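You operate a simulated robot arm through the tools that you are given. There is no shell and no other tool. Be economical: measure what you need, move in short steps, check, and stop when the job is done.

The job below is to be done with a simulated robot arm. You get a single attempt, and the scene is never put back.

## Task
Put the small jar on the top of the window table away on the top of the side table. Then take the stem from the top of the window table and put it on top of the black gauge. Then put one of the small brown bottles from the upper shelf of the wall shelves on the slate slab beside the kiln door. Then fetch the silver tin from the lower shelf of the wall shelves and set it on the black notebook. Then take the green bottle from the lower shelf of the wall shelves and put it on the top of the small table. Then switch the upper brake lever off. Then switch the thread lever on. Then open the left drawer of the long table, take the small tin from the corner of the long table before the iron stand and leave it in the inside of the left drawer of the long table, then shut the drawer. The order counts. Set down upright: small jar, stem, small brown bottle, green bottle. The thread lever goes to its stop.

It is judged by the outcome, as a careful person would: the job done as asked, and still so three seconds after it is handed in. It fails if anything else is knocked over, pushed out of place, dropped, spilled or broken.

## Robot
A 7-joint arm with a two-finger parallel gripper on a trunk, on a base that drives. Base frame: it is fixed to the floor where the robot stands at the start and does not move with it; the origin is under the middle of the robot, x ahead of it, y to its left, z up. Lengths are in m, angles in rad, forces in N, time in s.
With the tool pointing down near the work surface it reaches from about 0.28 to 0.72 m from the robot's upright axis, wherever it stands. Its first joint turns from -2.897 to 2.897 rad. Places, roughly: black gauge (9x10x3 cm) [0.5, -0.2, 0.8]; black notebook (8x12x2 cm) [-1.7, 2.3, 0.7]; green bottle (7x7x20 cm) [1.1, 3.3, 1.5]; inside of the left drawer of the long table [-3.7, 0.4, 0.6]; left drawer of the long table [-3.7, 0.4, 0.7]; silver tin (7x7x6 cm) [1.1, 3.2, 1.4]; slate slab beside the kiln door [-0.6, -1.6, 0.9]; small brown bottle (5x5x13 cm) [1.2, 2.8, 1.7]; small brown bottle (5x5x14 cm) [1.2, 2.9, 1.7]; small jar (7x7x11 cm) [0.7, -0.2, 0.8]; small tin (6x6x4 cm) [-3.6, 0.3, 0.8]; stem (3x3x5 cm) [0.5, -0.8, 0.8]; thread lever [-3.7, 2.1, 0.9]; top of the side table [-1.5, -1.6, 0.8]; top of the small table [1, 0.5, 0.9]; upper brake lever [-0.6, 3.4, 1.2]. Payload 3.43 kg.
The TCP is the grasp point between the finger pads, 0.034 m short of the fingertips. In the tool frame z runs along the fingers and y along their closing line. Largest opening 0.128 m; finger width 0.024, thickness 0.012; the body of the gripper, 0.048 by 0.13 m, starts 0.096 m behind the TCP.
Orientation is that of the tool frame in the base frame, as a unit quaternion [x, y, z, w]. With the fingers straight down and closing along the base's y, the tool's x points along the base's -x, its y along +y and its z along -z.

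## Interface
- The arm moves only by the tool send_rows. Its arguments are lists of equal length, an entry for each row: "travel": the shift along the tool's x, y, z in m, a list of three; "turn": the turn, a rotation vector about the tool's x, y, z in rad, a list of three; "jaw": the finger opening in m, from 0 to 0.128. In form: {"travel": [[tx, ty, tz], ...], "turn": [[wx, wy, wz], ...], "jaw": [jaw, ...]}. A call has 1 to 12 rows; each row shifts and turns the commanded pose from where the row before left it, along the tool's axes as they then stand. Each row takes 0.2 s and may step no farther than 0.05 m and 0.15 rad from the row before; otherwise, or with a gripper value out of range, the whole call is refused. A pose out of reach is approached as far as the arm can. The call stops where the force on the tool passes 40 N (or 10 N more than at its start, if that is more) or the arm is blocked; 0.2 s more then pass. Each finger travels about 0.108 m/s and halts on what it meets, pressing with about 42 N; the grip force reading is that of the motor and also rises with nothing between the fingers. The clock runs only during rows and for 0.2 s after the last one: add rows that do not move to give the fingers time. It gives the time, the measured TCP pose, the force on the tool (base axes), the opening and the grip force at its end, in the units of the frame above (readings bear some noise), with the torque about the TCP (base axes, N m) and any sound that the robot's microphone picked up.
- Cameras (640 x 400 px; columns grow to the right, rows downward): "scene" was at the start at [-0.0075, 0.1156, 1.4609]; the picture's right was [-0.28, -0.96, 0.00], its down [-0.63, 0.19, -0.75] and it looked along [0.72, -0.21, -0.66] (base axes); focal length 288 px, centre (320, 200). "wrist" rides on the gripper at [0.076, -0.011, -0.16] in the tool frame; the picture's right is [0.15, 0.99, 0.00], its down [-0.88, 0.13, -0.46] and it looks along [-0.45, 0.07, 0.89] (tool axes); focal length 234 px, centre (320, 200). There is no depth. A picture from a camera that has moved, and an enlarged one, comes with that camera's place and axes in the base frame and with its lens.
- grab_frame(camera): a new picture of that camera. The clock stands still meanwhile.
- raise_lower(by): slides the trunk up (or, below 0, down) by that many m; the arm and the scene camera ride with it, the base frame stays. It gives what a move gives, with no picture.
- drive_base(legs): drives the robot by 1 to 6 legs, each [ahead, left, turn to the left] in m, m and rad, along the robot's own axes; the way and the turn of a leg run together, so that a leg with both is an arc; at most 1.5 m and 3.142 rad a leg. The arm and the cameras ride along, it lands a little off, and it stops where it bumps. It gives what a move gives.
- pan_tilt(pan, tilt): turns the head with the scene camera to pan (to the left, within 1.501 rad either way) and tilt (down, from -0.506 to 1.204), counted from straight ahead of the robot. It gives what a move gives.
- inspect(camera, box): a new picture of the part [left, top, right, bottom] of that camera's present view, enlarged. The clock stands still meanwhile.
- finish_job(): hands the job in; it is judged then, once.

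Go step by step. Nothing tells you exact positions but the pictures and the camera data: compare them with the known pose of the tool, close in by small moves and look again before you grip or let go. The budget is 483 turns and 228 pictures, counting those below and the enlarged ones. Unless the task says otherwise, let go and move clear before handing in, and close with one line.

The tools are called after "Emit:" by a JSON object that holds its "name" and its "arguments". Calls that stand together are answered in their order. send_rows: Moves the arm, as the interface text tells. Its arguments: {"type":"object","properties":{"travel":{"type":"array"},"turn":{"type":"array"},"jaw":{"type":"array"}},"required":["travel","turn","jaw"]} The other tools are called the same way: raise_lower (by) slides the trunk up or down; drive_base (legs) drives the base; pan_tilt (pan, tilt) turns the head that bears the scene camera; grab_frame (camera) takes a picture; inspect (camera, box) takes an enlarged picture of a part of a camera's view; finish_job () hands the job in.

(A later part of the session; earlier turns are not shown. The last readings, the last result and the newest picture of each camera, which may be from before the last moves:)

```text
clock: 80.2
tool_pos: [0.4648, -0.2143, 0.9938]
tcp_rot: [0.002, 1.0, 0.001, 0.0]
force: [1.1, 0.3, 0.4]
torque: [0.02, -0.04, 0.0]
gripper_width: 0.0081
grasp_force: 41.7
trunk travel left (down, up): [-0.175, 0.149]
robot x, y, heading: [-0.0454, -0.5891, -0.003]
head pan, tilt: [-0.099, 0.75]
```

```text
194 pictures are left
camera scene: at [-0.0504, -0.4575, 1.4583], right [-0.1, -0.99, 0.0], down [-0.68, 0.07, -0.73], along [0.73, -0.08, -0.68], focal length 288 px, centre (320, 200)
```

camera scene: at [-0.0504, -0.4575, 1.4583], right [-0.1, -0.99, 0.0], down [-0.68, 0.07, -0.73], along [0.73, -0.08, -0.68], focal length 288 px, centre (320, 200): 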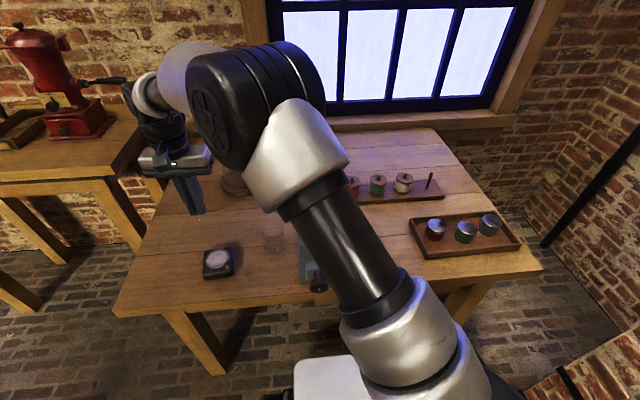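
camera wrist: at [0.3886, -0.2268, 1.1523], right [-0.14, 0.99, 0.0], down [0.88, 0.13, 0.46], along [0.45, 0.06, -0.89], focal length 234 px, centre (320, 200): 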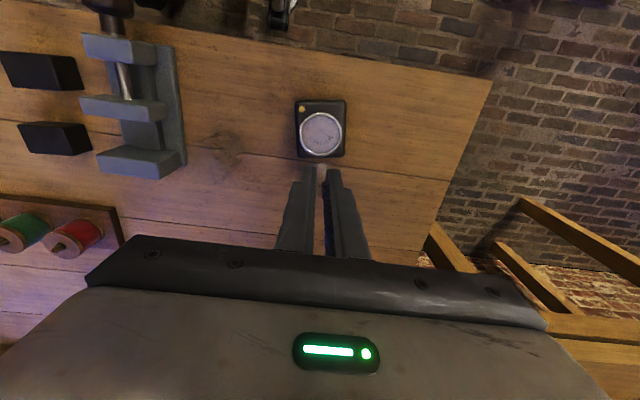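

Aligned over the dial. Lowering to just above.

Emit:
{"name": "send_rows", "arguments": {"travel": [[0.003, -0.002, 0.04], [0, 0, 0.04], [0, 0, 0.04], [0, 0, 0.03], [0, 0, 0.012], [0, 0, 0]], "turn": [[0, 0, 0], [0, 0, 0], [0, 0, 0], [0, 0, 0], [0, 0, 0], [0, 0, 0]], "jaw": [0, 0, 0, 0, 0, 0]}}

Emit:
{"name": "inspect", "arguments": {"camera": "scene", "box": [170, 200, 270, 290]}}

Emit:
{"name": "inspect", "arguments": {"camera": "wrist", "box": [250, 90, 390, 230]}}

```text
clock: 81.6
tool_pos: [0.4635, -0.2206, 0.8276]
tcp_rot: [0.002, 1.0, 0.0, 0.0]
force: [-0.3, 0.4, 0.6]
torque: [0.0, 0.0, -0.02]
gripper_width: 0.0081
grasp_force: 41.5
trunk travel left (down, up): [-0.175, 0.149]
robot x, y, heading: [-0.0457, -0.5879, -0.006]
head pan, tilt: [-0.099, 0.75]
```

```text
4.44 times, centred on (220, 245) of scene
camera zoom: at [-0.0504, -0.4574, 1.4583], right [-0.1, -0.99, 0.0], down [-0.68, 0.07, -0.73], along [0.73, -0.08, -0.68], focal length 1278 px, centre (764, 0)
```

zoom: 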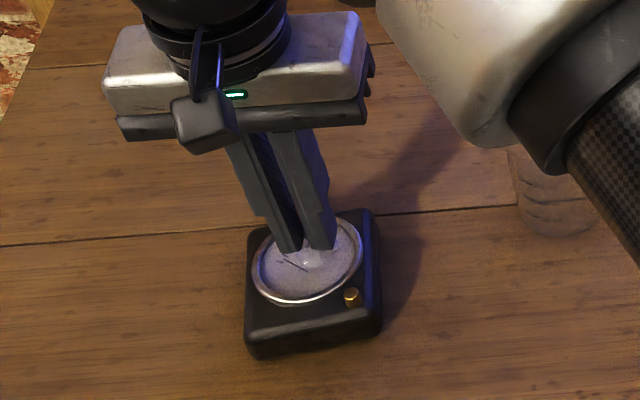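

```text
2.86 times, centred on (320, 160) of wrist
camera zoom: at [0.3869, -0.2332, 0.9865], right [-0.14, 0.99, 0.0], down [0.88, 0.13, 0.46], along [0.45, 0.06, -0.89], focal length 669 px, centre (320, 314)
```

zoom: 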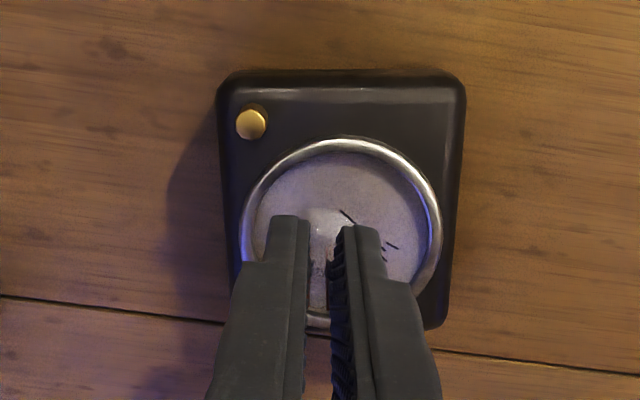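

Emit:
{"name": "send_rows", "arguments": {"travel": [[0.002, 0.005, 0], [0, 0, 0.004], [0, 0, 0.003], [0, 0, 0]], "turn": [[0, 0, 0], [0, 0, 0], [0, 0, 0], [0, 0, 0]], "jaw": [0, 0, 0, 0]}}

Emit:
{"name": "inspect", "arguments": {"camera": "wrist", "box": [270, 120, 370, 210]}}

```text
clock: 82.6
tool_pos: [0.4609, -0.2159, 0.8217]
tcp_rot: [0.002, 1.0, 0.001, 0.0]
force: [-0.3, 0.9, -0.3]
torque: [-0.02, -0.05, 0.01]
gripper_width: 0.0084
grasp_force: 42.3
trunk travel left (down, up): [-0.175, 0.149]
robot x, y, heading: [-0.044, -0.5867, -0.003]
head pan, tilt: [-0.099, 0.75]
```

```text
4.44 times, centred on (320, 165) of wrist
camera zoom: at [0.3848, -0.2275, 0.981], right [-0.14, 0.99, 0.0], down [0.88, 0.13, 0.46], along [0.45, 0.06, -0.89], focal length 1041 px, centre (320, 356)
```

zoom: 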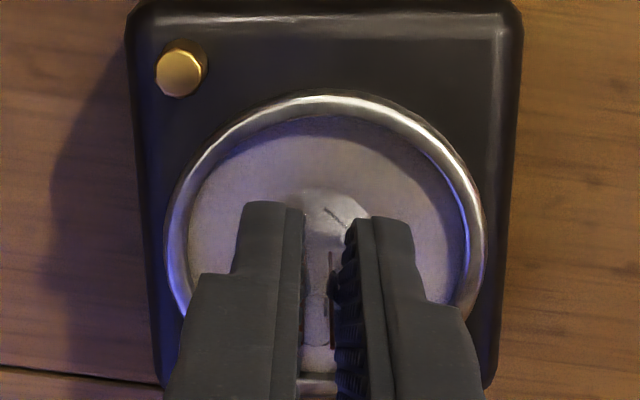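

Emit:
{"name": "send_rows", "arguments": {"travel": [[0, 0, 0.003], [0, 0, 0]], "turn": [[0, 0, 0], [0, 0, 0]], "jaw": [0, 0]}}

Emit:
{"name": "send_rows", "arguments": {"travel": [[0, 0, 0.003], [0, 0, 0]], "turn": [[0, 0, 0], [0, 0, 0]], "jaw": [0, 0]}}

```text
clock: 83.2
tool_pos: [0.46, -0.2142, 0.8187]
tcp_rot: [0.001, 1.0, 0.0, 0.0]
force: [0.3, -0.1, -0.3]
torque: [0.0, -0.02, 0.04]
gripper_width: 0.0082
grasp_force: 41.3
trunk travel left (down, up): [-0.175, 0.149]
robot x, y, heading: [-0.0416, -0.5909, -0.006]
head pan, tilt: [-0.099, 0.75]
```

```text
clock: 83.8
tool_pos: [0.4606, -0.2157, 0.8193]
tcp_rot: [0.001, 1.0, 0.002, 0.002]
force: [-4.2, -1.4, 18.8]
torque: [-0.11, 0.08, 0.02]
gripper_width: 0.0082
grasp_force: 41.6
trunk travel left (down, up): [-0.175, 0.149]
robot x, y, heading: [-0.0447, -0.5885, -0.001]
head pan, tilt: [-0.099, 0.75]
```

Contact at z≈0.818. Relieve and open evenly.

Emit:
{"name": "send_rows", "arguments": {"travel": [[0, 0, -0.002], [0, 0, 0], [0, 0, 0], [0, 0, 0], [0, 0, 0]], "turn": [[0, 0, 0], [0, 0, 0], [0, 0, 0], [0, 0, 0], [0, 0, 0]], "jaw": [0, 0.014, 0.024, 0.036, 0.04]}}

Emit:
{"name": "inspect", "arguments": {"camera": "scene", "box": [170, 200, 270, 290]}}

```text
clock: 85.0
tool_pos: [0.4628, -0.2149, 0.8164]
tcp_rot: [0.002, 1.0, -0.001, 0.0]
force: [1.0, 0.0, -0.3]
torque: [0.0, -0.02, 0.01]
gripper_width: 0.0399
grasp_force: 0.0
trunk travel left (down, up): [-0.175, 0.149]
robot x, y, heading: [-0.0446, -0.5911, -0.004]
head pan, tilt: [-0.099, 0.75]
```

```text
4.44 times, centred on (220, 245) of scene
camera zoom: at [-0.0504, -0.4574, 1.4583], right [-0.1, -0.99, 0.0], down [-0.68, 0.07, -0.73], along [0.73, -0.08, -0.68], focal length 1278 px, centre (764, 0)
```

zoom: 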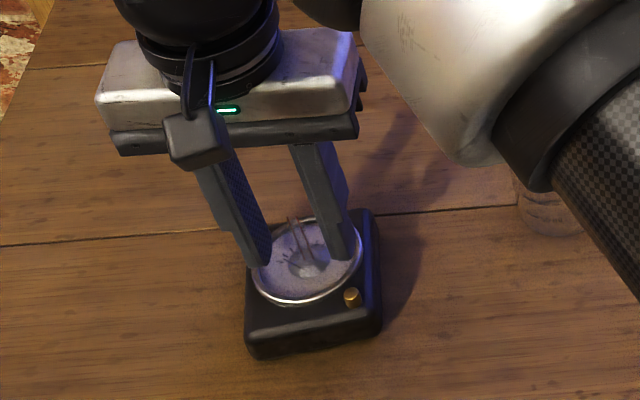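

Stem stands on the dial. I'll raise straight up and check.

Emit:
{"name": "send_rows", "arguments": {"travel": [[0, 0, -0.02], [0, 0, -0.04], [0, 0, -0.05], [0, 0, -0.05], [0.05, 0, -0.01], [0.05, 0, 0], [0.04, 0, 0], [0, 0, 0]], "turn": [[0, 0, 0], [0, 0, 0], [0, 0, 0], [0, 0, 0], [0, 0, 0], [0, 0, 0], [0, 0, 0], [0, 0, 0]], "jaw": [0.04, 0.04, 0.04, 0.04, 0.04, 0.04, 0.04, 0.04]}}

Emit:
{"name": "inspect", "arguments": {"camera": "scene", "box": [170, 200, 270, 290]}}

```text
refused: row 5 steps farther than a row can; nothing moved
```

```text
4.44 times, centred on (220, 245) of scene
camera zoom: at [-0.0504, -0.4574, 1.4583], right [-0.1, -0.99, 0.0], down [-0.68, 0.07, -0.73], along [0.73, -0.08, -0.68], focal length 1278 px, centre (764, 0)
```

zoom: 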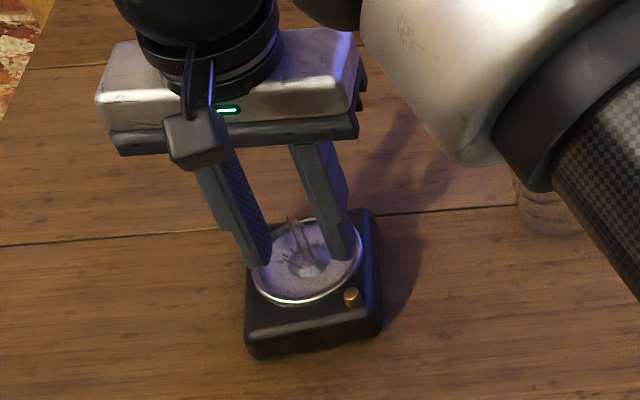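

Emit:
{"name": "send_rows", "arguments": {"travel": [[0, 0, -0.02], [0, 0, -0.04], [0, 0, -0.05], [0, 0, -0.05], [0.04, 0, -0.01], [0.045, 0, 0], [0.045, 0, 0], [0, 0, 0]], "turn": [[0, 0, 0], [0, 0, 0], [0, 0, 0], [0, 0, 0], [0, 0, 0], [0, 0, 0], [0, 0, 0], [0, 0, 0]], "jaw": [0.04, 0.04, 0.04, 0.04, 0.04, 0.04, 0.04, 0.04]}}

Emit:
{"name": "inspect", "arguments": {"camera": "scene", "box": [170, 200, 270, 290]}}

Emit:
{"name": "pan_tilt", "arguments": {"pan": 1.45, "tilt": 0.2}}

Emit:
{"name": "grab_frame", "arguments": {"camera": "scene"}}

```text
clock: 86.8
tool_pos: [0.3316, -0.2146, 0.9878]
tcp_rot: [0.002, 1.0, 0.0, 0.0]
force: [0.2, 0.4, -0.2]
torque: [0.02, -0.02, 0.03]
gripper_width: 0.04
grasp_force: 0.1
trunk travel left (down, up): [-0.175, 0.149]
robot x, y, heading: [-0.044, -0.5886, -0.009]
head pan, tilt: [-0.099, 0.75]
```

```text
4.44 times, centred on (220, 245) of scene
camera zoom: at [-0.0506, -0.4575, 1.4583], right [-0.1, -0.99, 0.0], down [-0.68, 0.07, -0.73], along [0.73, -0.08, -0.68], focal length 1278 px, centre (764, 0)
```

zoom: 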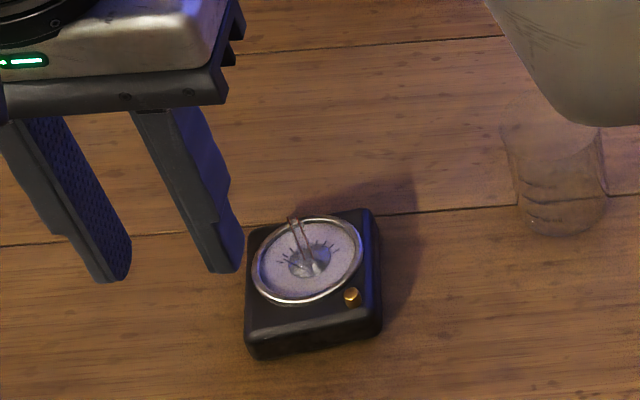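

```text
clock: 88.4
tool_pos: [0.3314, -0.2166, 0.9867]
tcp_rot: [0.002, 1.0, 0.0, 0.0]
force: [-0.4, 1.3, 0.3]
torque: [-0.01, -0.01, -0.02]
gripper_width: 0.0401
grasp_force: 0.0
trunk travel left (down, up): [-0.175, 0.149]
robot x, y, heading: [-0.0431, -0.5891, -0.003]
head pan, tilt: [1.45, 0.201]
```

```text
187 pictures are left
camera scene: at [-0.1212, -0.3564, 1.5079], right [0.99, -0.12, 0.0], down [-0.02, -0.2, -0.98], along [0.12, 0.97, -0.2], focal length 288 px, centre (320, 200)
```

scene: 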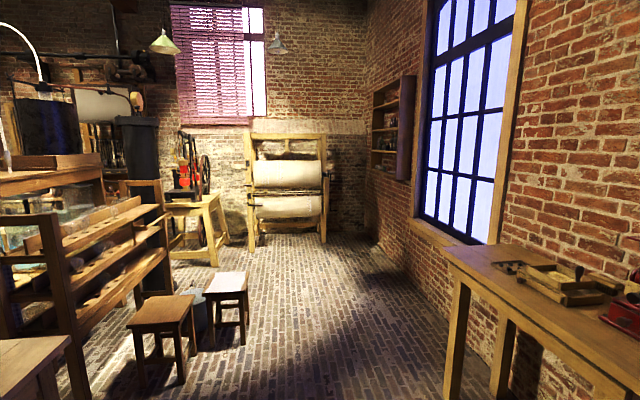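

The stem is on the gauge. The wall shelves are ahead-right on the window-side wall near y≈3. I'll centre the arm, turn, and drive there along the clear floor.

Emit:
{"name": "send_rows", "arguments": {"travel": [[0.01, -0.047, 0], [0, -0.047, 0], [0, -0.047, 0], [0, -0.047, 0], [0, -0.047, 0], [0, -0.047, 0], [0, -0.047, 0], [0, -0.03, 0], [0, 0, 0]], "turn": [[0, 0, 0], [0, 0, 0], [0, 0, 0], [0, 0, 0], [0, 0, 0], [0, 0, 0], [0, 0, 0], [0, 0, 0], [0, 0, 0]], "jaw": [0.04, 0.04, 0.04, 0.04, 0.04, 0.04, 0.04, 0.04, 0.04]}}

Emit:
{"name": "drive_base", "arguments": {"legs": [[-0.1, 0, 0], [0, 0, 1.57], [0.65, 0, 0], [1.2, -0.35, 0]]}}

Emit:
{"name": "pan_tilt", "arguments": {"pan": -0.35, "tilt": 0.1}}

Emit:
{"name": "grab_frame", "arguments": {"camera": "scene"}}

```text
clock: 90.4
tool_pos: [0.3214, -0.5724, 0.9876]
tcp_rot: [0.002, 1.0, -0.001, -0.001]
force: [-0.6, -0.5, 0.0]
torque: [-0.01, -0.03, 0.03]
gripper_width: 0.0398
grasp_force: 0.1
trunk travel left (down, up): [-0.175, 0.149]
robot x, y, heading: [-0.0457, -0.5863, -0.007]
head pan, tilt: [1.45, 0.201]
```

```text
clock: 104.7
tool_pos: [0.1631, 1.6381, 0.9878]
tcp_rot: [-0.703, 0.711, 0.0, 0.0]
force: [0.5, 0.1, -1.3]
torque: [-0.01, 0.02, -0.03]
gripper_width: 0.0396
grasp_force: 0.1
trunk travel left (down, up): [-0.175, 0.149]
robot x, y, heading: [0.1765, 1.2685, 1.558]
head pan, tilt: [1.45, 0.201]
```

```text
clock: 106.5
tool_pos: [0.1622, 1.6374, 0.9855]
tcp_rot: [-0.702, 0.712, 0.0, 0.0]
force: [0.5, -0.6, -0.1]
torque: [0.01, 0.01, 0.02]
gripper_width: 0.0398
grasp_force: 0.1
trunk travel left (down, up): [-0.175, 0.149]
robot x, y, heading: [0.1721, 1.2703, 1.555]
head pan, tilt: [-0.351, 0.099]
```

```text
186 pictures are left
camera scene: at [0.0685, 1.269, 1.5173], right [0.93, -0.35, 0.0], down [-0.04, -0.09, -1.0], along [0.35, 0.93, -0.1], focal length 288 px, centre (320, 200)
```

scene: 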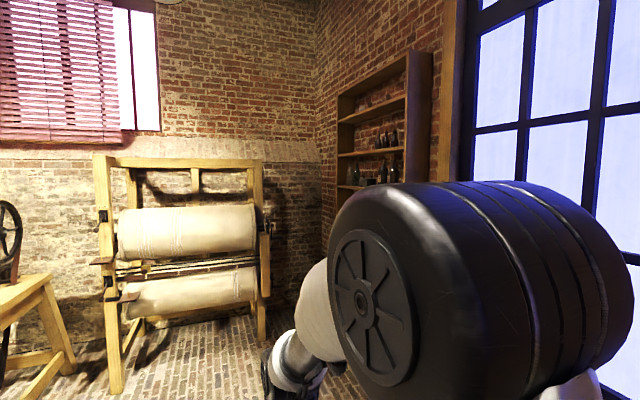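

The open wall shelves show bottles on two shelves. I'll drive up beside them and face the wall.

Emit:
{"name": "drive_base", "arguments": {"legs": [[1.4, 0, 0], [0, 0, -1.56]]}}

Emit:
{"name": "pan_tilt", "arguments": {"pan": 0.2, "tilt": 0.0}}

Emit:
{"name": "grab_frame", "arguments": {"camera": "scene"}}

```text
clock: 117.2
tool_pos: [0.537, 2.7405, 0.9863]
tcp_rot: [-0.056, 0.998, 0.0, -0.001]
force: [0.1, -0.3, 0.4]
torque: [0.0, -0.01, -0.02]
gripper_width: 0.0398
grasp_force: 0.0
trunk travel left (down, up): [-0.175, 0.149]
robot x, y, heading: [0.1739, 2.6824, 0.108]
head pan, tilt: [-0.351, 0.099]
```

```text
clock: 118.2
tool_pos: [0.5371, 2.7398, 0.9875]
tcp_rot: [-0.055, 0.998, 0.0, 0.0]
force: [0.0, -0.1, -0.4]
torque: [0.0, -0.02, -0.05]
gripper_width: 0.04
grasp_force: 0.1
trunk travel left (down, up): [-0.175, 0.149]
robot x, y, heading: [0.1783, 2.6833, 0.115]
head pan, tilt: [0.201, 0.0]
```

```text
185 pictures are left
camera scene: at [0.1568, 2.8379, 1.5264], right [0.31, -0.95, 0.0], down [0.0, 0.0, -1.0], along [0.95, 0.31, 0.0], focal length 288 px, centre (320, 200)
```

scene: 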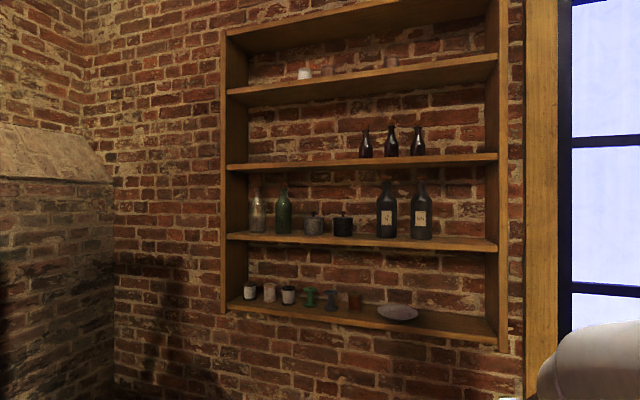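

Emit:
{"name": "inspect", "arguments": {"camera": "scene", "box": [210, 100, 510, 260]}}

```text
2.13 times, centred on (360, 180) of scene
camera zoom: at [0.1568, 2.8379, 1.5264], right [0.31, -0.95, 0.0], down [0.0, 0.0, -1.0], along [0.95, 0.31, 0.0], focal length 613 px, centre (235, 243)
```

zoom: 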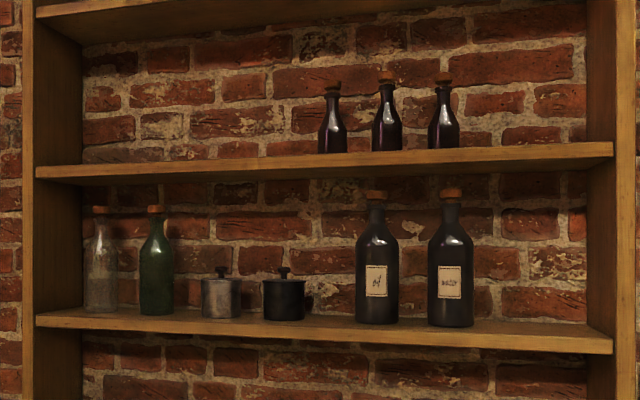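

Three brown bottles stand on the upper shelf; on the lower shelf are the clear bottle, green bottle, silver tin, black tin and dark bottles. I'll target the rightmost brown bottle. I'll straighten, raise the trunk and move closer for a better look.

Emit:
{"name": "drive_base", "arguments": {"legs": [[0, 0, -0.112], [0.2, 0.15, 0]]}}

Emit:
{"name": "raise_lower", "arguments": {"by": 0.145}}

Emit:
{"name": "pan_tilt", "arguments": {"pan": 0.1, "tilt": 0.0}}

Emit:
{"name": "grab_frame", "arguments": {"camera": "scene"}}

```text
clock: 120.8
tool_pos: [0.7441, 2.8443, 0.9871]
tcp_rot: [0.002, 1.0, 0.0, -0.001]
force: [0.1, -0.1, -0.3]
torque: [0.01, -0.02, -0.04]
gripper_width: 0.04
grasp_force: 0.1
trunk travel left (down, up): [-0.175, 0.149]
robot x, y, heading: [0.3744, 2.8299, -0.001]
head pan, tilt: [0.201, 0.0]
```

```text
clock: 122.5
tool_pos: [0.7431, 2.8456, 1.1319]
tcp_rot: [0.003, 1.0, 0.0, 0.0]
force: [0.1, -0.1, -0.3]
torque: [-0.04, 0.01, -0.01]
gripper_width: 0.0397
grasp_force: 0.1
trunk travel left (down, up): [-0.32, 0.004]
robot x, y, heading: [0.3731, 2.8317, -0.003]
head pan, tilt: [0.201, 0.0]
```

```text
clock: 123.2
tool_pos: [0.7443, 2.8449, 1.1312]
tcp_rot: [0.002, 1.0, 0.001, 0.0]
force: [-0.6, -0.4, -0.2]
torque: [-0.05, -0.02, 0.01]
gripper_width: 0.0399
grasp_force: 0.1
trunk travel left (down, up): [-0.32, 0.004]
robot x, y, heading: [0.3752, 2.8269, -0.004]
head pan, tilt: [0.099, 0.0]
```

```text
183 pictures are left
camera scene: at [0.3788, 2.9772, 1.6714], right [0.1, -1.0, 0.0], down [0.0, 0.0, -1.0], along [1.0, 0.1, 0.0], focal length 288 px, centre (320, 200)
```

scene: 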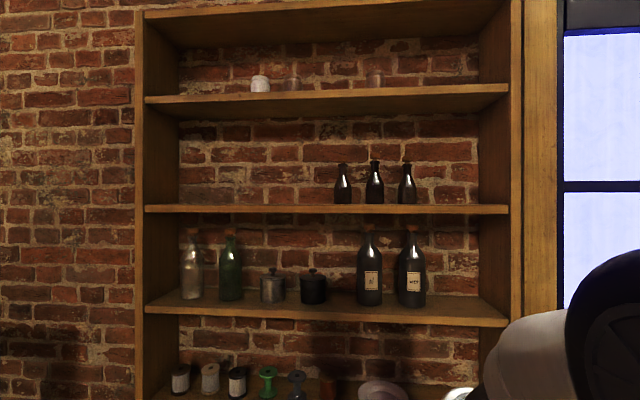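

Emit:
{"name": "inspect", "arguments": {"camera": "scene", "box": [310, 140, 450, 230]}}

Emit:
{"name": "inspect", "arguments": {"camera": "scene", "box": [130, 190, 350, 340]}}

```text
4.44 times, centred on (380, 185) of scene
camera zoom: at [0.3788, 2.9772, 1.6714], right [0.1, -1.0, 0.0], down [0.0, 0.0, -1.0], along [1.0, 0.1, 0.0], focal length 1278 px, centre (53, 267)
```

zoom: 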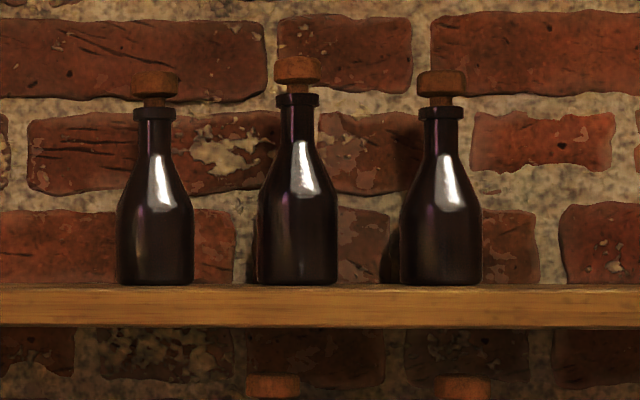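

```text
2.67 times, centred on (240, 265) of scene
camera zoom: at [0.3788, 2.9772, 1.6714], right [0.1, -1.0, 0.0], down [0.0, 0.0, -1.0], along [1.0, 0.1, 0.0], focal length 767 px, centre (533, 27)
```

zoom: 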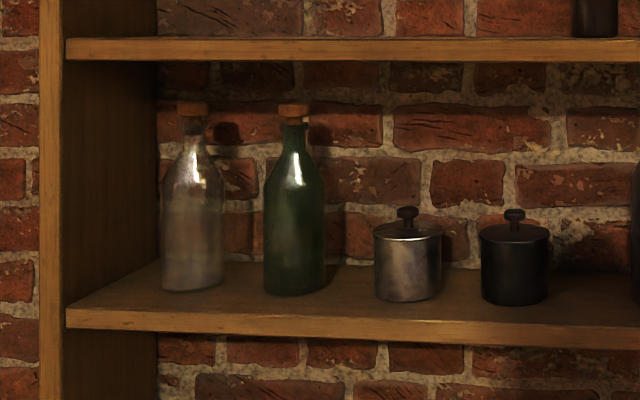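

The rightmost bottle is at (1.145, 2.827), and the shelf surface is z≈1.661. I'll tilt the gripper to point forward, about 25° below horizontal, while raising it in front of the shelves.

Emit:
{"name": "send_rows", "arguments": {"travel": [[-0.012, 0, -0.045], [-0.017, 0, -0.0433], [-0.0218, 0, -0.0411], [-0.0263, 0, -0.0384], [-0.0305, 0, -0.0352], [-0.0343, 0, -0.0316], [-0.0376, 0, -0.0275], [-0.0405, 0, -0.0229], [-0.0428, 0, -0.0182], [-0.0447, 0, -0.0133], [0, 0, 0]], "turn": [[0, -0.1134, 0], [0, -0.1134, 0], [0, -0.1134, 0], [0, -0.1134, 0], [0, -0.1134, 0], [0, -0.1134, 0], [0, -0.1134, 0], [0, -0.1134, 0], [0, -0.1134, 0], [0, -0.1134, 0], [0, 0, 0]], "jaw": [0.07, 0.07, 0.07, 0.07, 0.07, 0.07, 0.07, 0.07, 0.07, 0.07, 0.07]}}

Emit:
{"name": "grab_frame", "arguments": {"camera": "scene"}}

Emit:
{"name": "grab_frame", "arguments": {"camera": "wrist"}}

```text
clock: 125.6
tool_pos: [0.8601, 2.8426, 1.583]
tcp_rot: [0.002, 0.843, -0.001, 0.538]
force: [-0.2, -1.1, 0.2]
torque: [0.02, 0.01, 0.0]
gripper_width: 0.07
grasp_force: 0.0
trunk travel left (down, up): [-0.32, 0.004]
robot x, y, heading: [0.3773, 2.8316, -0.004]
head pan, tilt: [0.099, 0.0]
```

```text
180 pictures are left
camera scene: at [0.3787, 2.9771, 1.6714], right [0.09, -1.0, 0.0], down [0.0, 0.0, -1.0], along [1.0, 0.09, 0.0], focal length 288 px, centre (320, 200)
```

scene: 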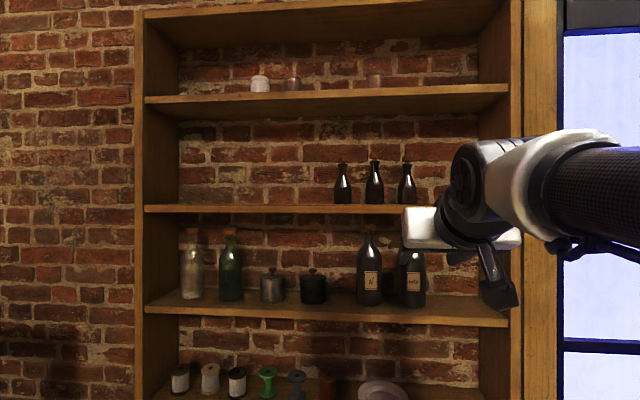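

```text
179 pictures are left
camera wrist: at [0.6842, 2.8318, 1.5807], right [-0.06, 0.99, -0.13], down [-0.04, 0.13, 0.99], along [1.0, 0.06, 0.03], focal length 234 px, centre (320, 200)
```

wrist: 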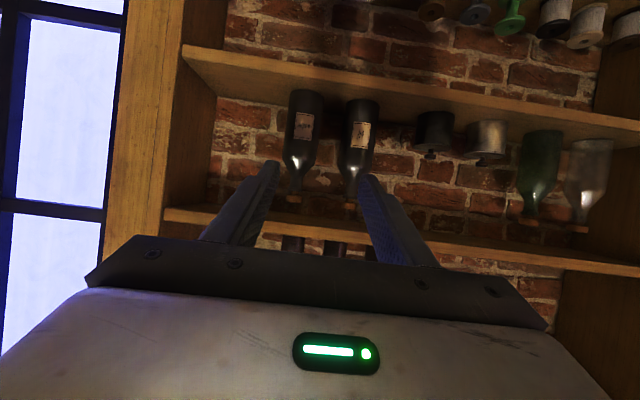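

Emit:
{"name": "send_rows", "arguments": {"travel": [[-0.0353, -0.0052, -0.0165], [-0.0353, -0.0052, -0.0165], [-0.0353, -0.0052, -0.0165], [0, 0, 0]], "turn": [[0, 0, 0], [0, 0, 0], [0, 0, 0], [0, 0, 0]], "jaw": [0.07, 0.07, 0.07, 0.07]}}

Emit:
{"name": "drive_base", "arguments": {"legs": [[0.15, 0, 0]]}}

Emit:
{"name": "grab_frame", "arguments": {"camera": "scene"}}

Emit:
{"name": "grab_frame", "arguments": {"camera": "wrist"}}

```text
clock: 126.6
tool_pos: [0.8647, 2.8268, 1.6978]
tcp_rot: [0.002, 0.844, -0.001, 0.537]
force: [-0.2, 0.2, 0.1]
torque: [-0.01, 0.03, -0.04]
gripper_width: 0.0698
grasp_force: 0.1
trunk travel left (down, up): [-0.32, 0.004]
robot x, y, heading: [0.3769, 2.8295, -0.008]
head pan, tilt: [0.099, 0.0]
```

```text
clock: 128.0
tool_pos: [1.0146, 2.8292, 1.6969]
tcp_rot: [0.0, 0.844, 0.0, 0.537]
force: [0.3, -0.1, -1.0]
torque: [0.03, -0.01, 0.02]
gripper_width: 0.07
grasp_force: 0.0
trunk travel left (down, up): [-0.32, 0.004]
robot x, y, heading: [0.5252, 2.8291, -0.001]
head pan, tilt: [0.099, 0.0]
```

```text
178 pictures are left
camera scene: at [0.5279, 2.9768, 1.6714], right [0.1, -0.99, 0.0], down [0.0, 0.0, -1.0], along [0.99, 0.1, 0.0], focal length 288 px, centre (320, 200)
```

scene: 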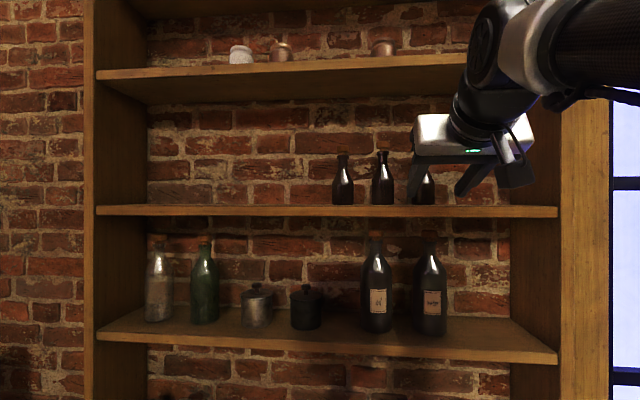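

```text
177 pictures are left
camera wrist: at [0.8378, 2.8172, 1.6959], right [-0.06, 0.99, -0.13], down [-0.04, 0.13, 0.99], along [1.0, 0.07, 0.03], focal length 234 px, centre (320, 200)
```

wrist: 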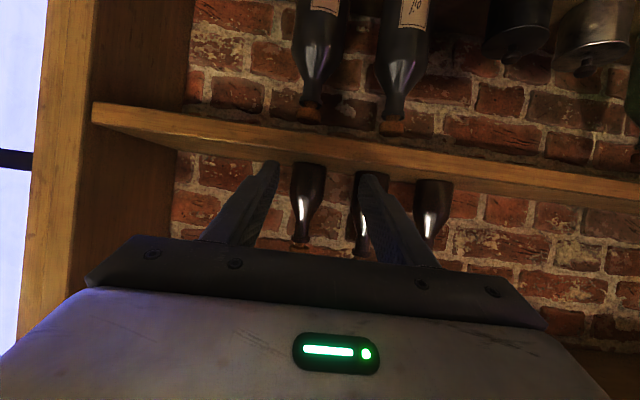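

Aligned. Advance so the fingers straddle the rightmost bottle.

Emit:
{"name": "send_rows", "arguments": {"travel": [[0, -0.004, 0], [-0.0169, 0, 0.0363], [-0.0169, 0, 0.0363], [0, 0, 0]], "turn": [[0, 0, 0], [0, 0, 0], [0, 0, 0], [0, 0, 0]], "jaw": [0.064, 0.064, 0.064, 0.064]}}

Emit:
{"name": "inspect", "arguments": {"camera": "scene", "box": [310, 90, 550, 240]}}

Emit:
{"name": "inspect", "arguments": {"camera": "wrist", "box": [200, 60, 480, 280]}}

```text
clock: 128.9
tool_pos: [1.0928, 2.8233, 1.6982]
tcp_rot: [0.0, 0.843, 0.0, 0.538]
force: [-0.5, -0.4, -0.4]
torque: [0.01, -0.01, -0.02]
gripper_width: 0.064
grasp_force: 0.1
trunk travel left (down, up): [-0.32, 0.004]
robot x, y, heading: [0.5278, 2.8308, 0.0]
head pan, tilt: [0.099, 0.0]
```

```text
2.67 times, centred on (430, 165) of scene
camera zoom: at [0.5266, 2.9768, 1.6714], right [0.1, -0.99, 0.0], down [0.0, 0.0, -1.0], along [0.99, 0.1, 0.0], focal length 767 px, centre (27, 293)
```

zoom: 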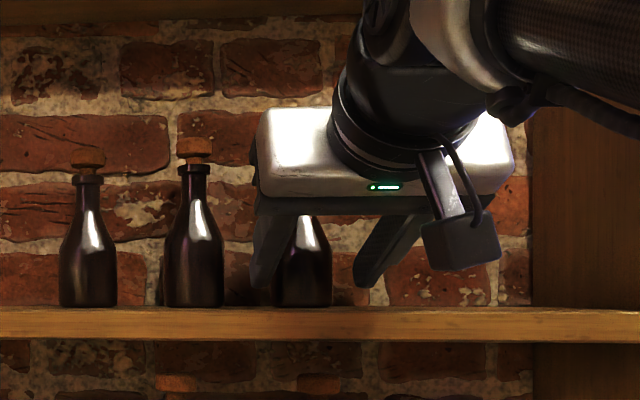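

```text
1.82 times, centred on (340, 170) of wrist
camera zoom: at [0.9172, 2.8107, 1.696], right [-0.06, 0.99, -0.13], down [-0.04, 0.13, 0.99], along [1.0, 0.07, 0.03], focal length 426 px, centre (284, 254)
```

zoom: 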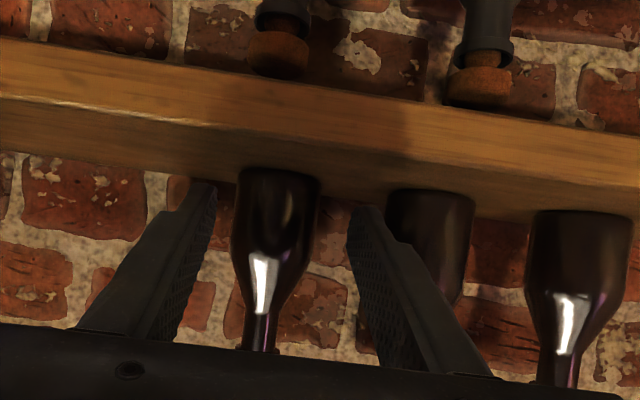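

Emit:
{"name": "send_rows", "arguments": {"travel": [[-0.0091, 0, 0.0195], [-0.0091, 0, 0.0195], [0, 0, 0]], "turn": [[0, 0, 0], [0, 0, 0], [0, 0, 0]], "jaw": [0.064, 0.064, 0.064]}}

Emit:
{"name": "inspect", "arguments": {"camera": "wrist", "box": [200, 60, 480, 280]}}

Emit:
{"name": "inspect", "arguments": {"camera": "scene", "box": [310, 90, 550, 240]}}

```text
clock: 129.8
tool_pos: [1.1375, 2.8211, 1.6965]
tcp_rot: [-0.001, 0.843, 0.001, 0.537]
force: [0.0, -0.1, 0.5]
torque: [0.0, -0.01, 0.01]
gripper_width: 0.0639
grasp_force: 0.2
trunk travel left (down, up): [-0.32, 0.004]
robot x, y, heading: [0.5268, 2.8305, 0.001]
head pan, tilt: [0.099, 0.0]
```

```text
1.82 times, centred on (340, 170) of wrist
camera zoom: at [0.9611, 2.8094, 1.6954], right [-0.06, 0.99, -0.13], down [-0.04, 0.13, 0.99], along [1.0, 0.07, 0.03], focal length 426 px, centre (284, 254)
```

zoom: 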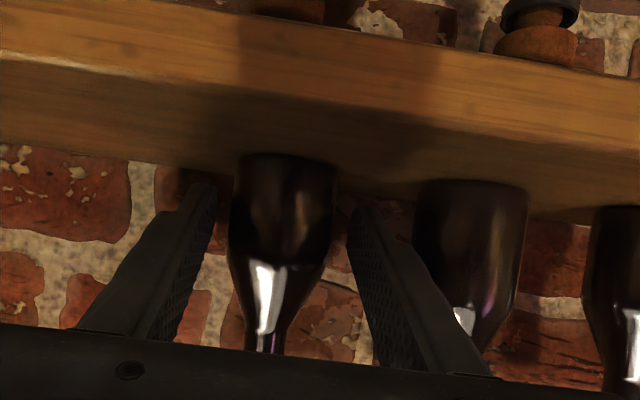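

```text
2.67 times, centred on (430, 165) of scene
camera zoom: at [0.5268, 2.9768, 1.6714], right [0.1, -0.99, 0.0], down [0.0, 0.0, -1.0], along [0.99, 0.1, 0.0], focal length 767 px, centre (27, 293)
```

zoom: 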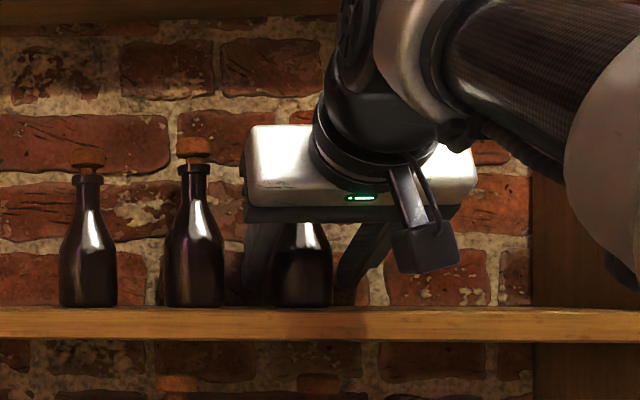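

Emit:
{"name": "send_rows", "arguments": {"travel": [[-0.0051, 0, 0.0109], [0, 0, 0], [0, 0, 0], [0, 0, 0], [0, 0, 0]], "turn": [[0, 0, 0], [0, 0, 0], [0, 0, 0], [0, 0, 0], [0, 0, 0]], "jaw": [0.064, 0.056, 0.045, 0.035, 0.035]}}

Emit:
{"name": "inspect", "arguments": {"camera": "wrist", "box": [200, 60, 480, 280]}}

```text
clock: 130.9
tool_pos: [1.1494, 2.8224, 1.6971]
tcp_rot: [0.0, 0.843, 0.0, 0.538]
force: [0.7, -1.2, 2.3]
torque: [-0.02, -0.02, 0.0]
gripper_width: 0.0466
grasp_force: 42.0
trunk travel left (down, up): [-0.32, 0.004]
robot x, y, heading: [0.5278, 2.8243, -0.003]
head pan, tilt: [0.099, 0.0]
```

```text
1.82 times, centred on (340, 170) of wrist
camera zoom: at [0.9732, 2.8101, 1.6956], right [-0.06, 0.99, -0.13], down [-0.04, 0.13, 0.99], along [1.0, 0.07, 0.03], focal length 426 px, centre (284, 254)
```

zoom: 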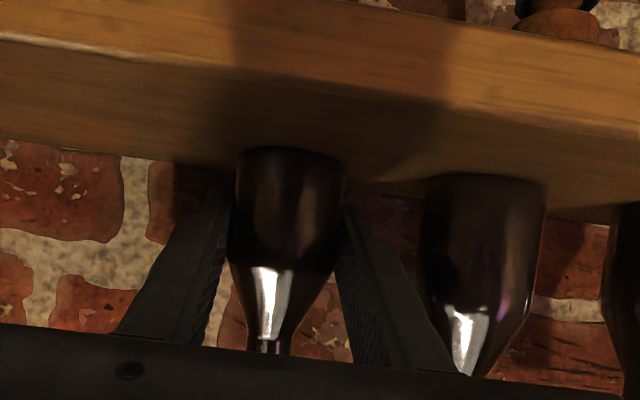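

Gripped (0.0466 m). Lift and withdraw straight back.

Emit:
{"name": "send_rows", "arguments": {"travel": [[-0.0181, 0, -0.0085], [-0.0181, 0, -0.0085], [0.0169, 0, -0.0363], [0.0169, 0, -0.0363], [0.0169, 0, -0.0363], [0.0169, 0, -0.0363], [0.0169, 0, -0.0363], [0, 0, 0]], "turn": [[0, 0, 0], [0, 0, 0], [0, 0, 0], [0, 0, 0], [0, 0, 0], [0, 0, 0], [0, 0, 0], [0, 0, 0]], "jaw": [0.035, 0.035, 0.035, 0.035, 0.035, 0.035, 0.035, 0.035]}}

Emit:
{"name": "drive_base", "arguments": {"legs": [[-0.3, 0, 0]]}}

Emit:
{"name": "grab_frame", "arguments": {"camera": "scene"}}

```text
clock: 132.8
tool_pos: [0.9477, 2.8267, 1.741]
tcp_rot: [-0.001, 0.844, 0.0, 0.536]
force: [0.1, 0.4, -1.0]
torque: [-0.03, -0.01, 0.0]
gripper_width: 0.0467
grasp_force: 41.7
trunk travel left (down, up): [-0.32, 0.004]
robot x, y, heading: [0.5281, 2.8283, -0.004]
head pan, tilt: [0.099, 0.0]
```

```text
clock: 134.8
tool_pos: [0.6451, 2.8275, 1.7425]
tcp_rot: [-0.002, 0.843, 0.001, 0.538]
force: [-0.2, -0.6, -0.9]
torque: [0.02, 0.01, 0.02]
gripper_width: 0.0466
grasp_force: 41.6
trunk travel left (down, up): [-0.32, 0.004]
robot x, y, heading: [0.2248, 2.8311, 0.008]
head pan, tilt: [0.099, 0.0]
```

```text
171 pictures are left
camera scene: at [0.224, 2.9758, 1.6714], right [0.11, -0.99, 0.0], down [0.0, 0.0, -1.0], along [0.99, 0.11, 0.0], focal length 288 px, centre (320, 200)
```

scene: 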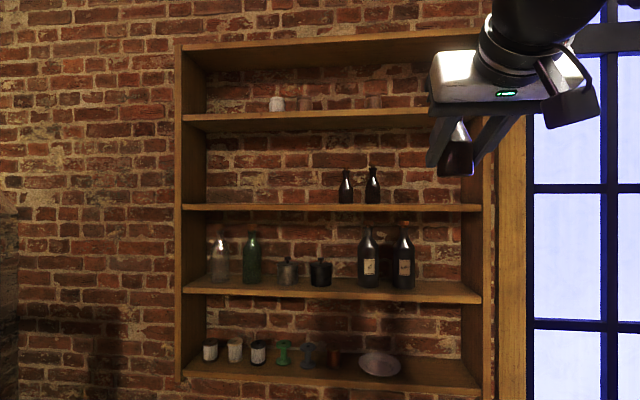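

Bottle in hand, others undisturbed. From earlier views I take the slab top at z≈0.85, with free room at its front between two butter dishes near (-0.585, -1.34). Driving back.

Emit:
{"name": "drive_base", "arguments": {"legs": [[0, 0, -1.578], [1.5, 0, 0], [1.2, -0.55, 0]]}}

Emit:
{"name": "pan_tilt", "arguments": {"pan": 0.0, "tilt": 0.5}}

Emit:
{"name": "grab_frame", "arguments": {"camera": "scene"}}

```text
clock: 152.5
tool_pos: [-0.3026, -0.341, 1.7415]
tcp_rot: [0.603, 0.591, -0.383, 0.375]
force: [-0.6, 0.1, -1.2]
torque: [0.0, -0.03, 0.02]
gripper_width: 0.047
grasp_force: 41.8
trunk travel left (down, up): [-0.32, 0.004]
robot x, y, heading: [-0.2922, 0.0766, -1.591]
head pan, tilt: [0.099, 0.0]
```

```text
clock: 153.4
tool_pos: [-0.303, -0.3406, 1.7412]
tcp_rot: [0.602, 0.591, -0.383, 0.376]
force: [0.1, 0.1, -1.1]
torque: [0.04, -0.03, -0.01]
gripper_width: 0.0465
grasp_force: 42.0
trunk travel left (down, up): [-0.32, 0.004]
robot x, y, heading: [-0.2913, 0.0818, -1.589]
head pan, tilt: [0.0, 0.499]
```

```text
170 pictures are left
camera scene: at [-0.1512, 0.0759, 1.6253], right [-1.0, 0.02, 0.0], down [0.01, 0.48, -0.88], along [-0.02, -0.88, -0.48], focal length 288 px, centre (320, 200)
```

scene: 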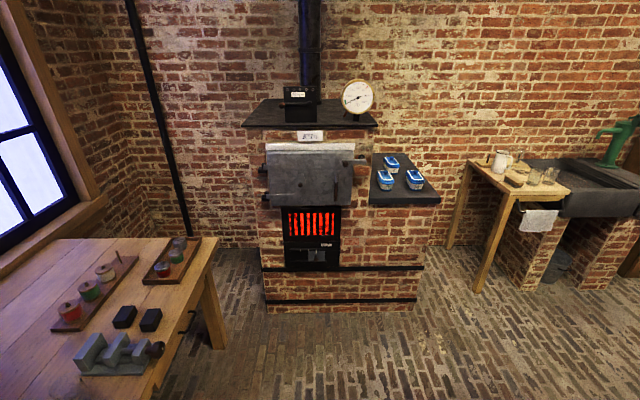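

Emit:
{"name": "inspect", "arguments": {"camera": "scene", "box": [350, 130, 460, 220]}}

```text
4.44 times, centred on (405, 175) of scene
camera zoom: at [-0.1512, 0.0759, 1.6253], right [-1.0, 0.02, 0.0], down [0.01, 0.48, -0.88], along [-0.02, -0.88, -0.48], focal length 1278 px, centre (-58, 311)
```

zoom: 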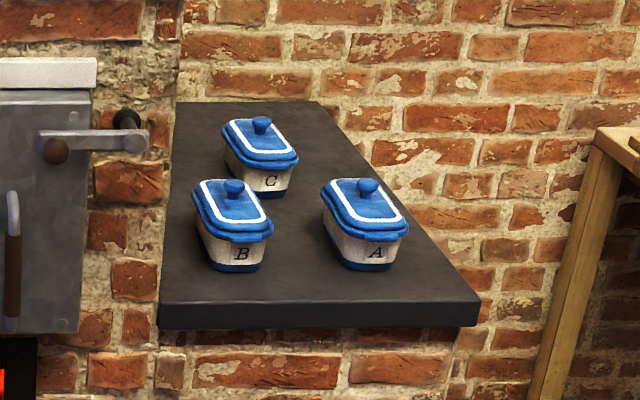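

Refined: slab front edge y≈-1.30, dish fronts at y≈-1.405, so I'll aim for (-0.645, -1.342). Drive nearer and lower the trunk.

Emit:
{"name": "drive_base", "arguments": {"legs": [[0, 0, 0.018], [0.7, -0.34, 0]]}}

Emit:
{"name": "raise_lower", "arguments": {"by": -0.3}}

```text
clock: 158.0
tool_pos: [-0.6353, -1.0478, 1.7415]
tcp_rot: [0.596, 0.597, -0.379, 0.379]
force: [-0.1, -0.5, -1.7]
torque: [-0.02, -0.04, 0.01]
gripper_width: 0.0467
grasp_force: 42.2
trunk travel left (down, up): [-0.32, 0.004]
robot x, y, heading: [-0.6317, -0.6251, -1.57]
head pan, tilt: [0.0, 0.499]
```

```text
clock: 161.0
tool_pos: [-0.6344, -1.0461, 1.4424]
tcp_rot: [0.596, 0.597, -0.379, 0.38]
force: [0.3, 0.2, -1.6]
torque: [0.01, 0.0, 0.0]
gripper_width: 0.0468
grasp_force: 42.1
trunk travel left (down, up): [-0.02, 0.304]
robot x, y, heading: [-0.6324, -0.6217, -1.57]
head pan, tilt: [0.0, 0.499]
```

Emit:
{"name": "send_rows", "arguments": {"travel": [[0.0366, 0, 0.0281], [0.0366, 0, 0.0281], [0.0366, 0, 0.0281], [0.0366, 0, 0.0281], [0.0366, 0, 0.0281], [0.0366, 0, 0.0281], [0.0366, 0, 0.0281], [0.0366, 0, 0.0281], [0, 0, 0]], "turn": [[0, 0, 0], [0, 0, 0], [0, 0, 0], [0, 0, 0], [0, 0, 0], [0, 0, 0], [0, 0, 0], [0, 0, 0], [0, 0, 0]], "jaw": [0.035, 0.035, 0.035, 0.035, 0.035, 0.035, 0.035, 0.035, 0.035]}}

Emit:
{"name": "grab_frame", "arguments": {"camera": "scene"}}

Emit:
{"name": "grab_frame", "arguments": {"camera": "wrist"}}

```text
clock: 163.0
tool_pos: [-0.6358, -1.1269, 1.0805]
tcp_rot: [0.596, 0.597, -0.38, 0.381]
force: [0.4, 0.3, -2.0]
torque: [0.04, 0.04, -0.02]
gripper_width: 0.0464
grasp_force: 41.8
trunk travel left (down, up): [-0.02, 0.304]
robot x, y, heading: [-0.6341, -0.6239, -1.567]
head pan, tilt: [0.0, 0.499]
```

```text
168 pictures are left
camera scene: at [-0.4909, -0.6268, 1.3253], right [-1.0, 0.0, 0.0], down [0.0, 0.48, -0.88], along [0.0, -0.88, -0.48], focal length 288 px, centre (320, 200)
```

scene: 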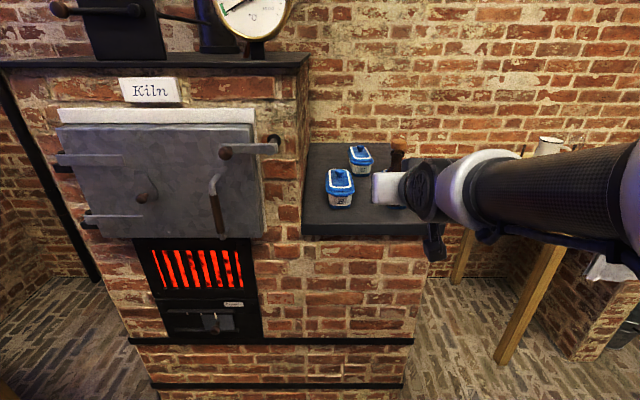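

```text
167 pictures are left
camera wrist: at [-0.6475, -0.9514, 1.0791], right [0.99, 0.06, -0.13], down [0.13, 0.04, 0.99], along [0.07, -1.0, 0.03], focal length 234 px, centre (320, 200)
```

wrist: 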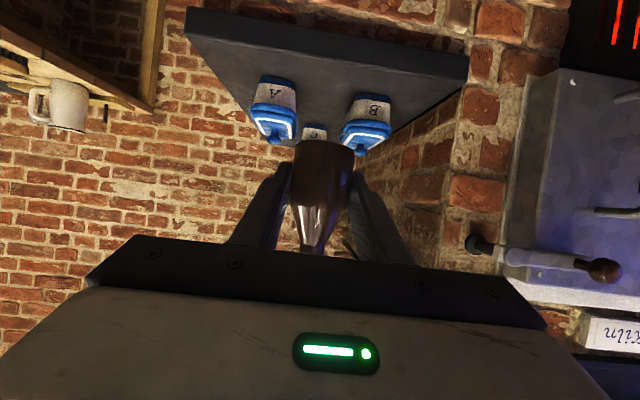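

Emit:
{"name": "inspect", "arguments": {"camera": "wrist", "box": [180, 0, 480, 180]}}

Emit:
{"name": "inspect", "arguments": {"camera": "scene", "box": [290, 120, 450, 260]}}

```text
2.13 times, centred on (330, 90) of wrist
camera zoom: at [-0.6475, -0.9514, 1.0791], right [0.99, 0.06, -0.13], down [0.13, 0.04, 0.99], along [0.07, -1.0, 0.03], focal length 500 px, centre (299, 435)
```

zoom: 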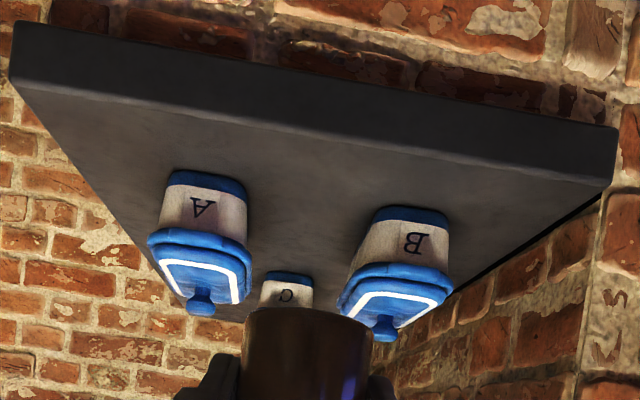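

```text
2.86 times, centred on (370, 190) of scene
camera zoom: at [-0.4909, -0.6268, 1.3253], right [-1.0, 0.0, 0.0], down [0.0, 0.48, -0.88], along [0.0, -0.88, -0.48], focal length 822 px, centre (177, 229)
```

zoom: 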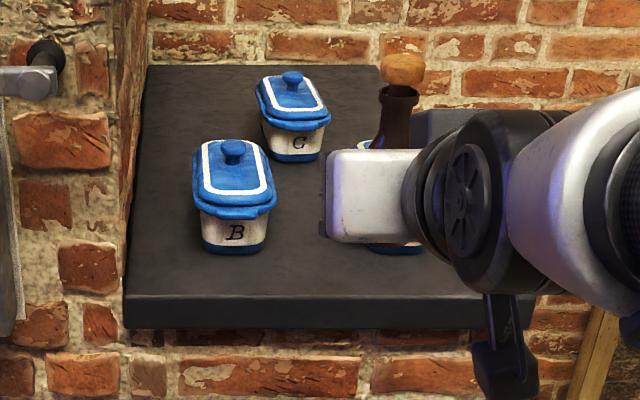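

Triangulated: slab top z≈0.895, front edge y≈-1.282, dish fronts y≈-1.367. I'll aim the bottle at (-0.64, -1.318).

Emit:
{"name": "send_rows", "arguments": {"travel": [[0.0048, -0.004, 0.0442], [0.0048, 0, 0.0442], [0.0048, 0, 0.0442], [0.0048, 0, 0.0442], [0.0048, 0, 0.0442], [0, 0, 0]], "turn": [[0, 0, 0], [0, 0, 0], [0, 0, 0], [0, 0, 0], [0, 0, 0], [0, 0, 0]], "jaw": [0.035, 0.035, 0.035, 0.035, 0.035, 0.035]}}

Emit:
{"name": "inspect", "arguments": {"camera": "wrist", "box": [140, 0, 500, 260]}}

Emit:
{"name": "inspect", "arguments": {"camera": "scene", "box": [290, 120, 450, 260]}}

```text
clock: 164.4
tool_pos: [-0.6376, -1.3187, 0.967]
tcp_rot: [0.596, 0.597, -0.379, 0.38]
force: [0.3, 0.3, -0.7]
torque: [0.0, 0.01, -0.05]
gripper_width: 0.0467
grasp_force: 42.2
trunk travel left (down, up): [-0.02, 0.304]
robot x, y, heading: [-0.6334, -0.6249, -1.57]
head pan, tilt: [0.0, 0.499]
```

```text
1.54 times, centred on (320, 130) of wrist
camera zoom: at [-0.6488, -1.1417, 0.9661], right [0.99, 0.06, -0.13], down [0.13, 0.04, 0.99], along [0.07, -1.0, 0.03], focal length 360 px, centre (320, 308)
```

zoom: 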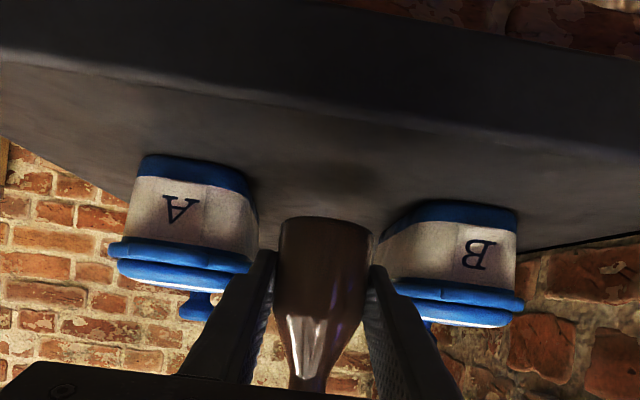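

```text
2.86 times, centred on (370, 190) of scene
camera zoom: at [-0.4909, -0.6269, 1.3253], right [-1.0, 0.0, 0.0], down [0.0, 0.48, -0.88], along [0.0, -0.88, -0.48], focal length 822 px, centre (177, 229)
```

zoom: 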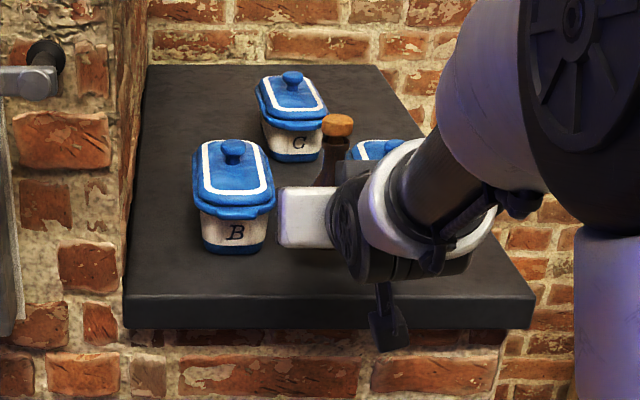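

Emit:
{"name": "send_rows", "arguments": {"travel": [[0.0136, -0.001, 0.0063], [0.0118, 0, 0.0055], [0, 0, 0]], "turn": [[0, 0, 0], [0, 0, 0], [0, 0, 0]], "jaw": [0.035, 0.035, 0.035]}}

Emit:
{"name": "send_rows", "arguments": {"travel": [[0.0036, 0, 0.0017], [0, 0, 0]], "turn": [[0, 0, 0], [0, 0, 0]], "jaw": [0.035, 0.035]}}

Emit:
{"name": "inspect", "arguments": {"camera": "wrist", "box": [140, 0, 500, 260]}}

```text
clock: 165.2
tool_pos: [-0.6386, -1.317, 0.938]
tcp_rot: [0.596, 0.597, -0.379, 0.379]
force: [-1.2, 0.3, -1.4]
torque: [0.01, 0.0, 0.01]
gripper_width: 0.0466
grasp_force: 41.9
trunk travel left (down, up): [-0.02, 0.304]
robot x, y, heading: [-0.6307, -0.6238, -1.566]
head pan, tilt: [0.0, 0.499]
```

```text
clock: 165.8
tool_pos: [-0.6387, -1.3171, 0.9378]
tcp_rot: [0.594, 0.596, -0.381, 0.383]
force: [0.0, 1.6, 8.5]
torque: [0.14, 0.02, 0.02]
gripper_width: 0.0466
grasp_force: 41.8
trunk travel left (down, up): [-0.02, 0.304]
robot x, y, heading: [-0.6336, -0.6247, -1.568]
head pan, tilt: [0.0, 0.499]
```

```text
1.54 times, centred on (320, 130) of wrist
camera zoom: at [-0.6498, -1.1407, 0.9353], right [0.99, 0.06, -0.13], down [0.13, 0.05, 0.99], along [0.07, -1.0, 0.04], focal length 360 px, centre (320, 308)
```

zoom: 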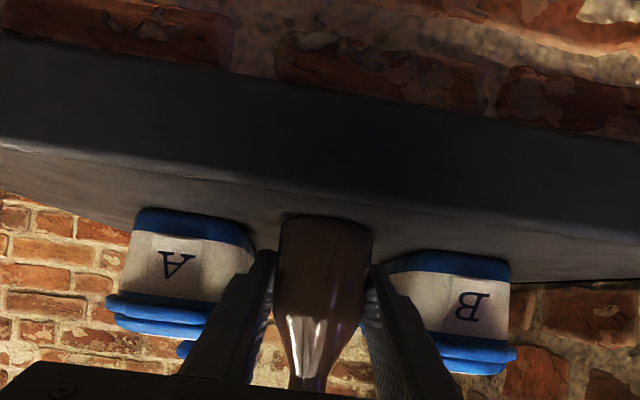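

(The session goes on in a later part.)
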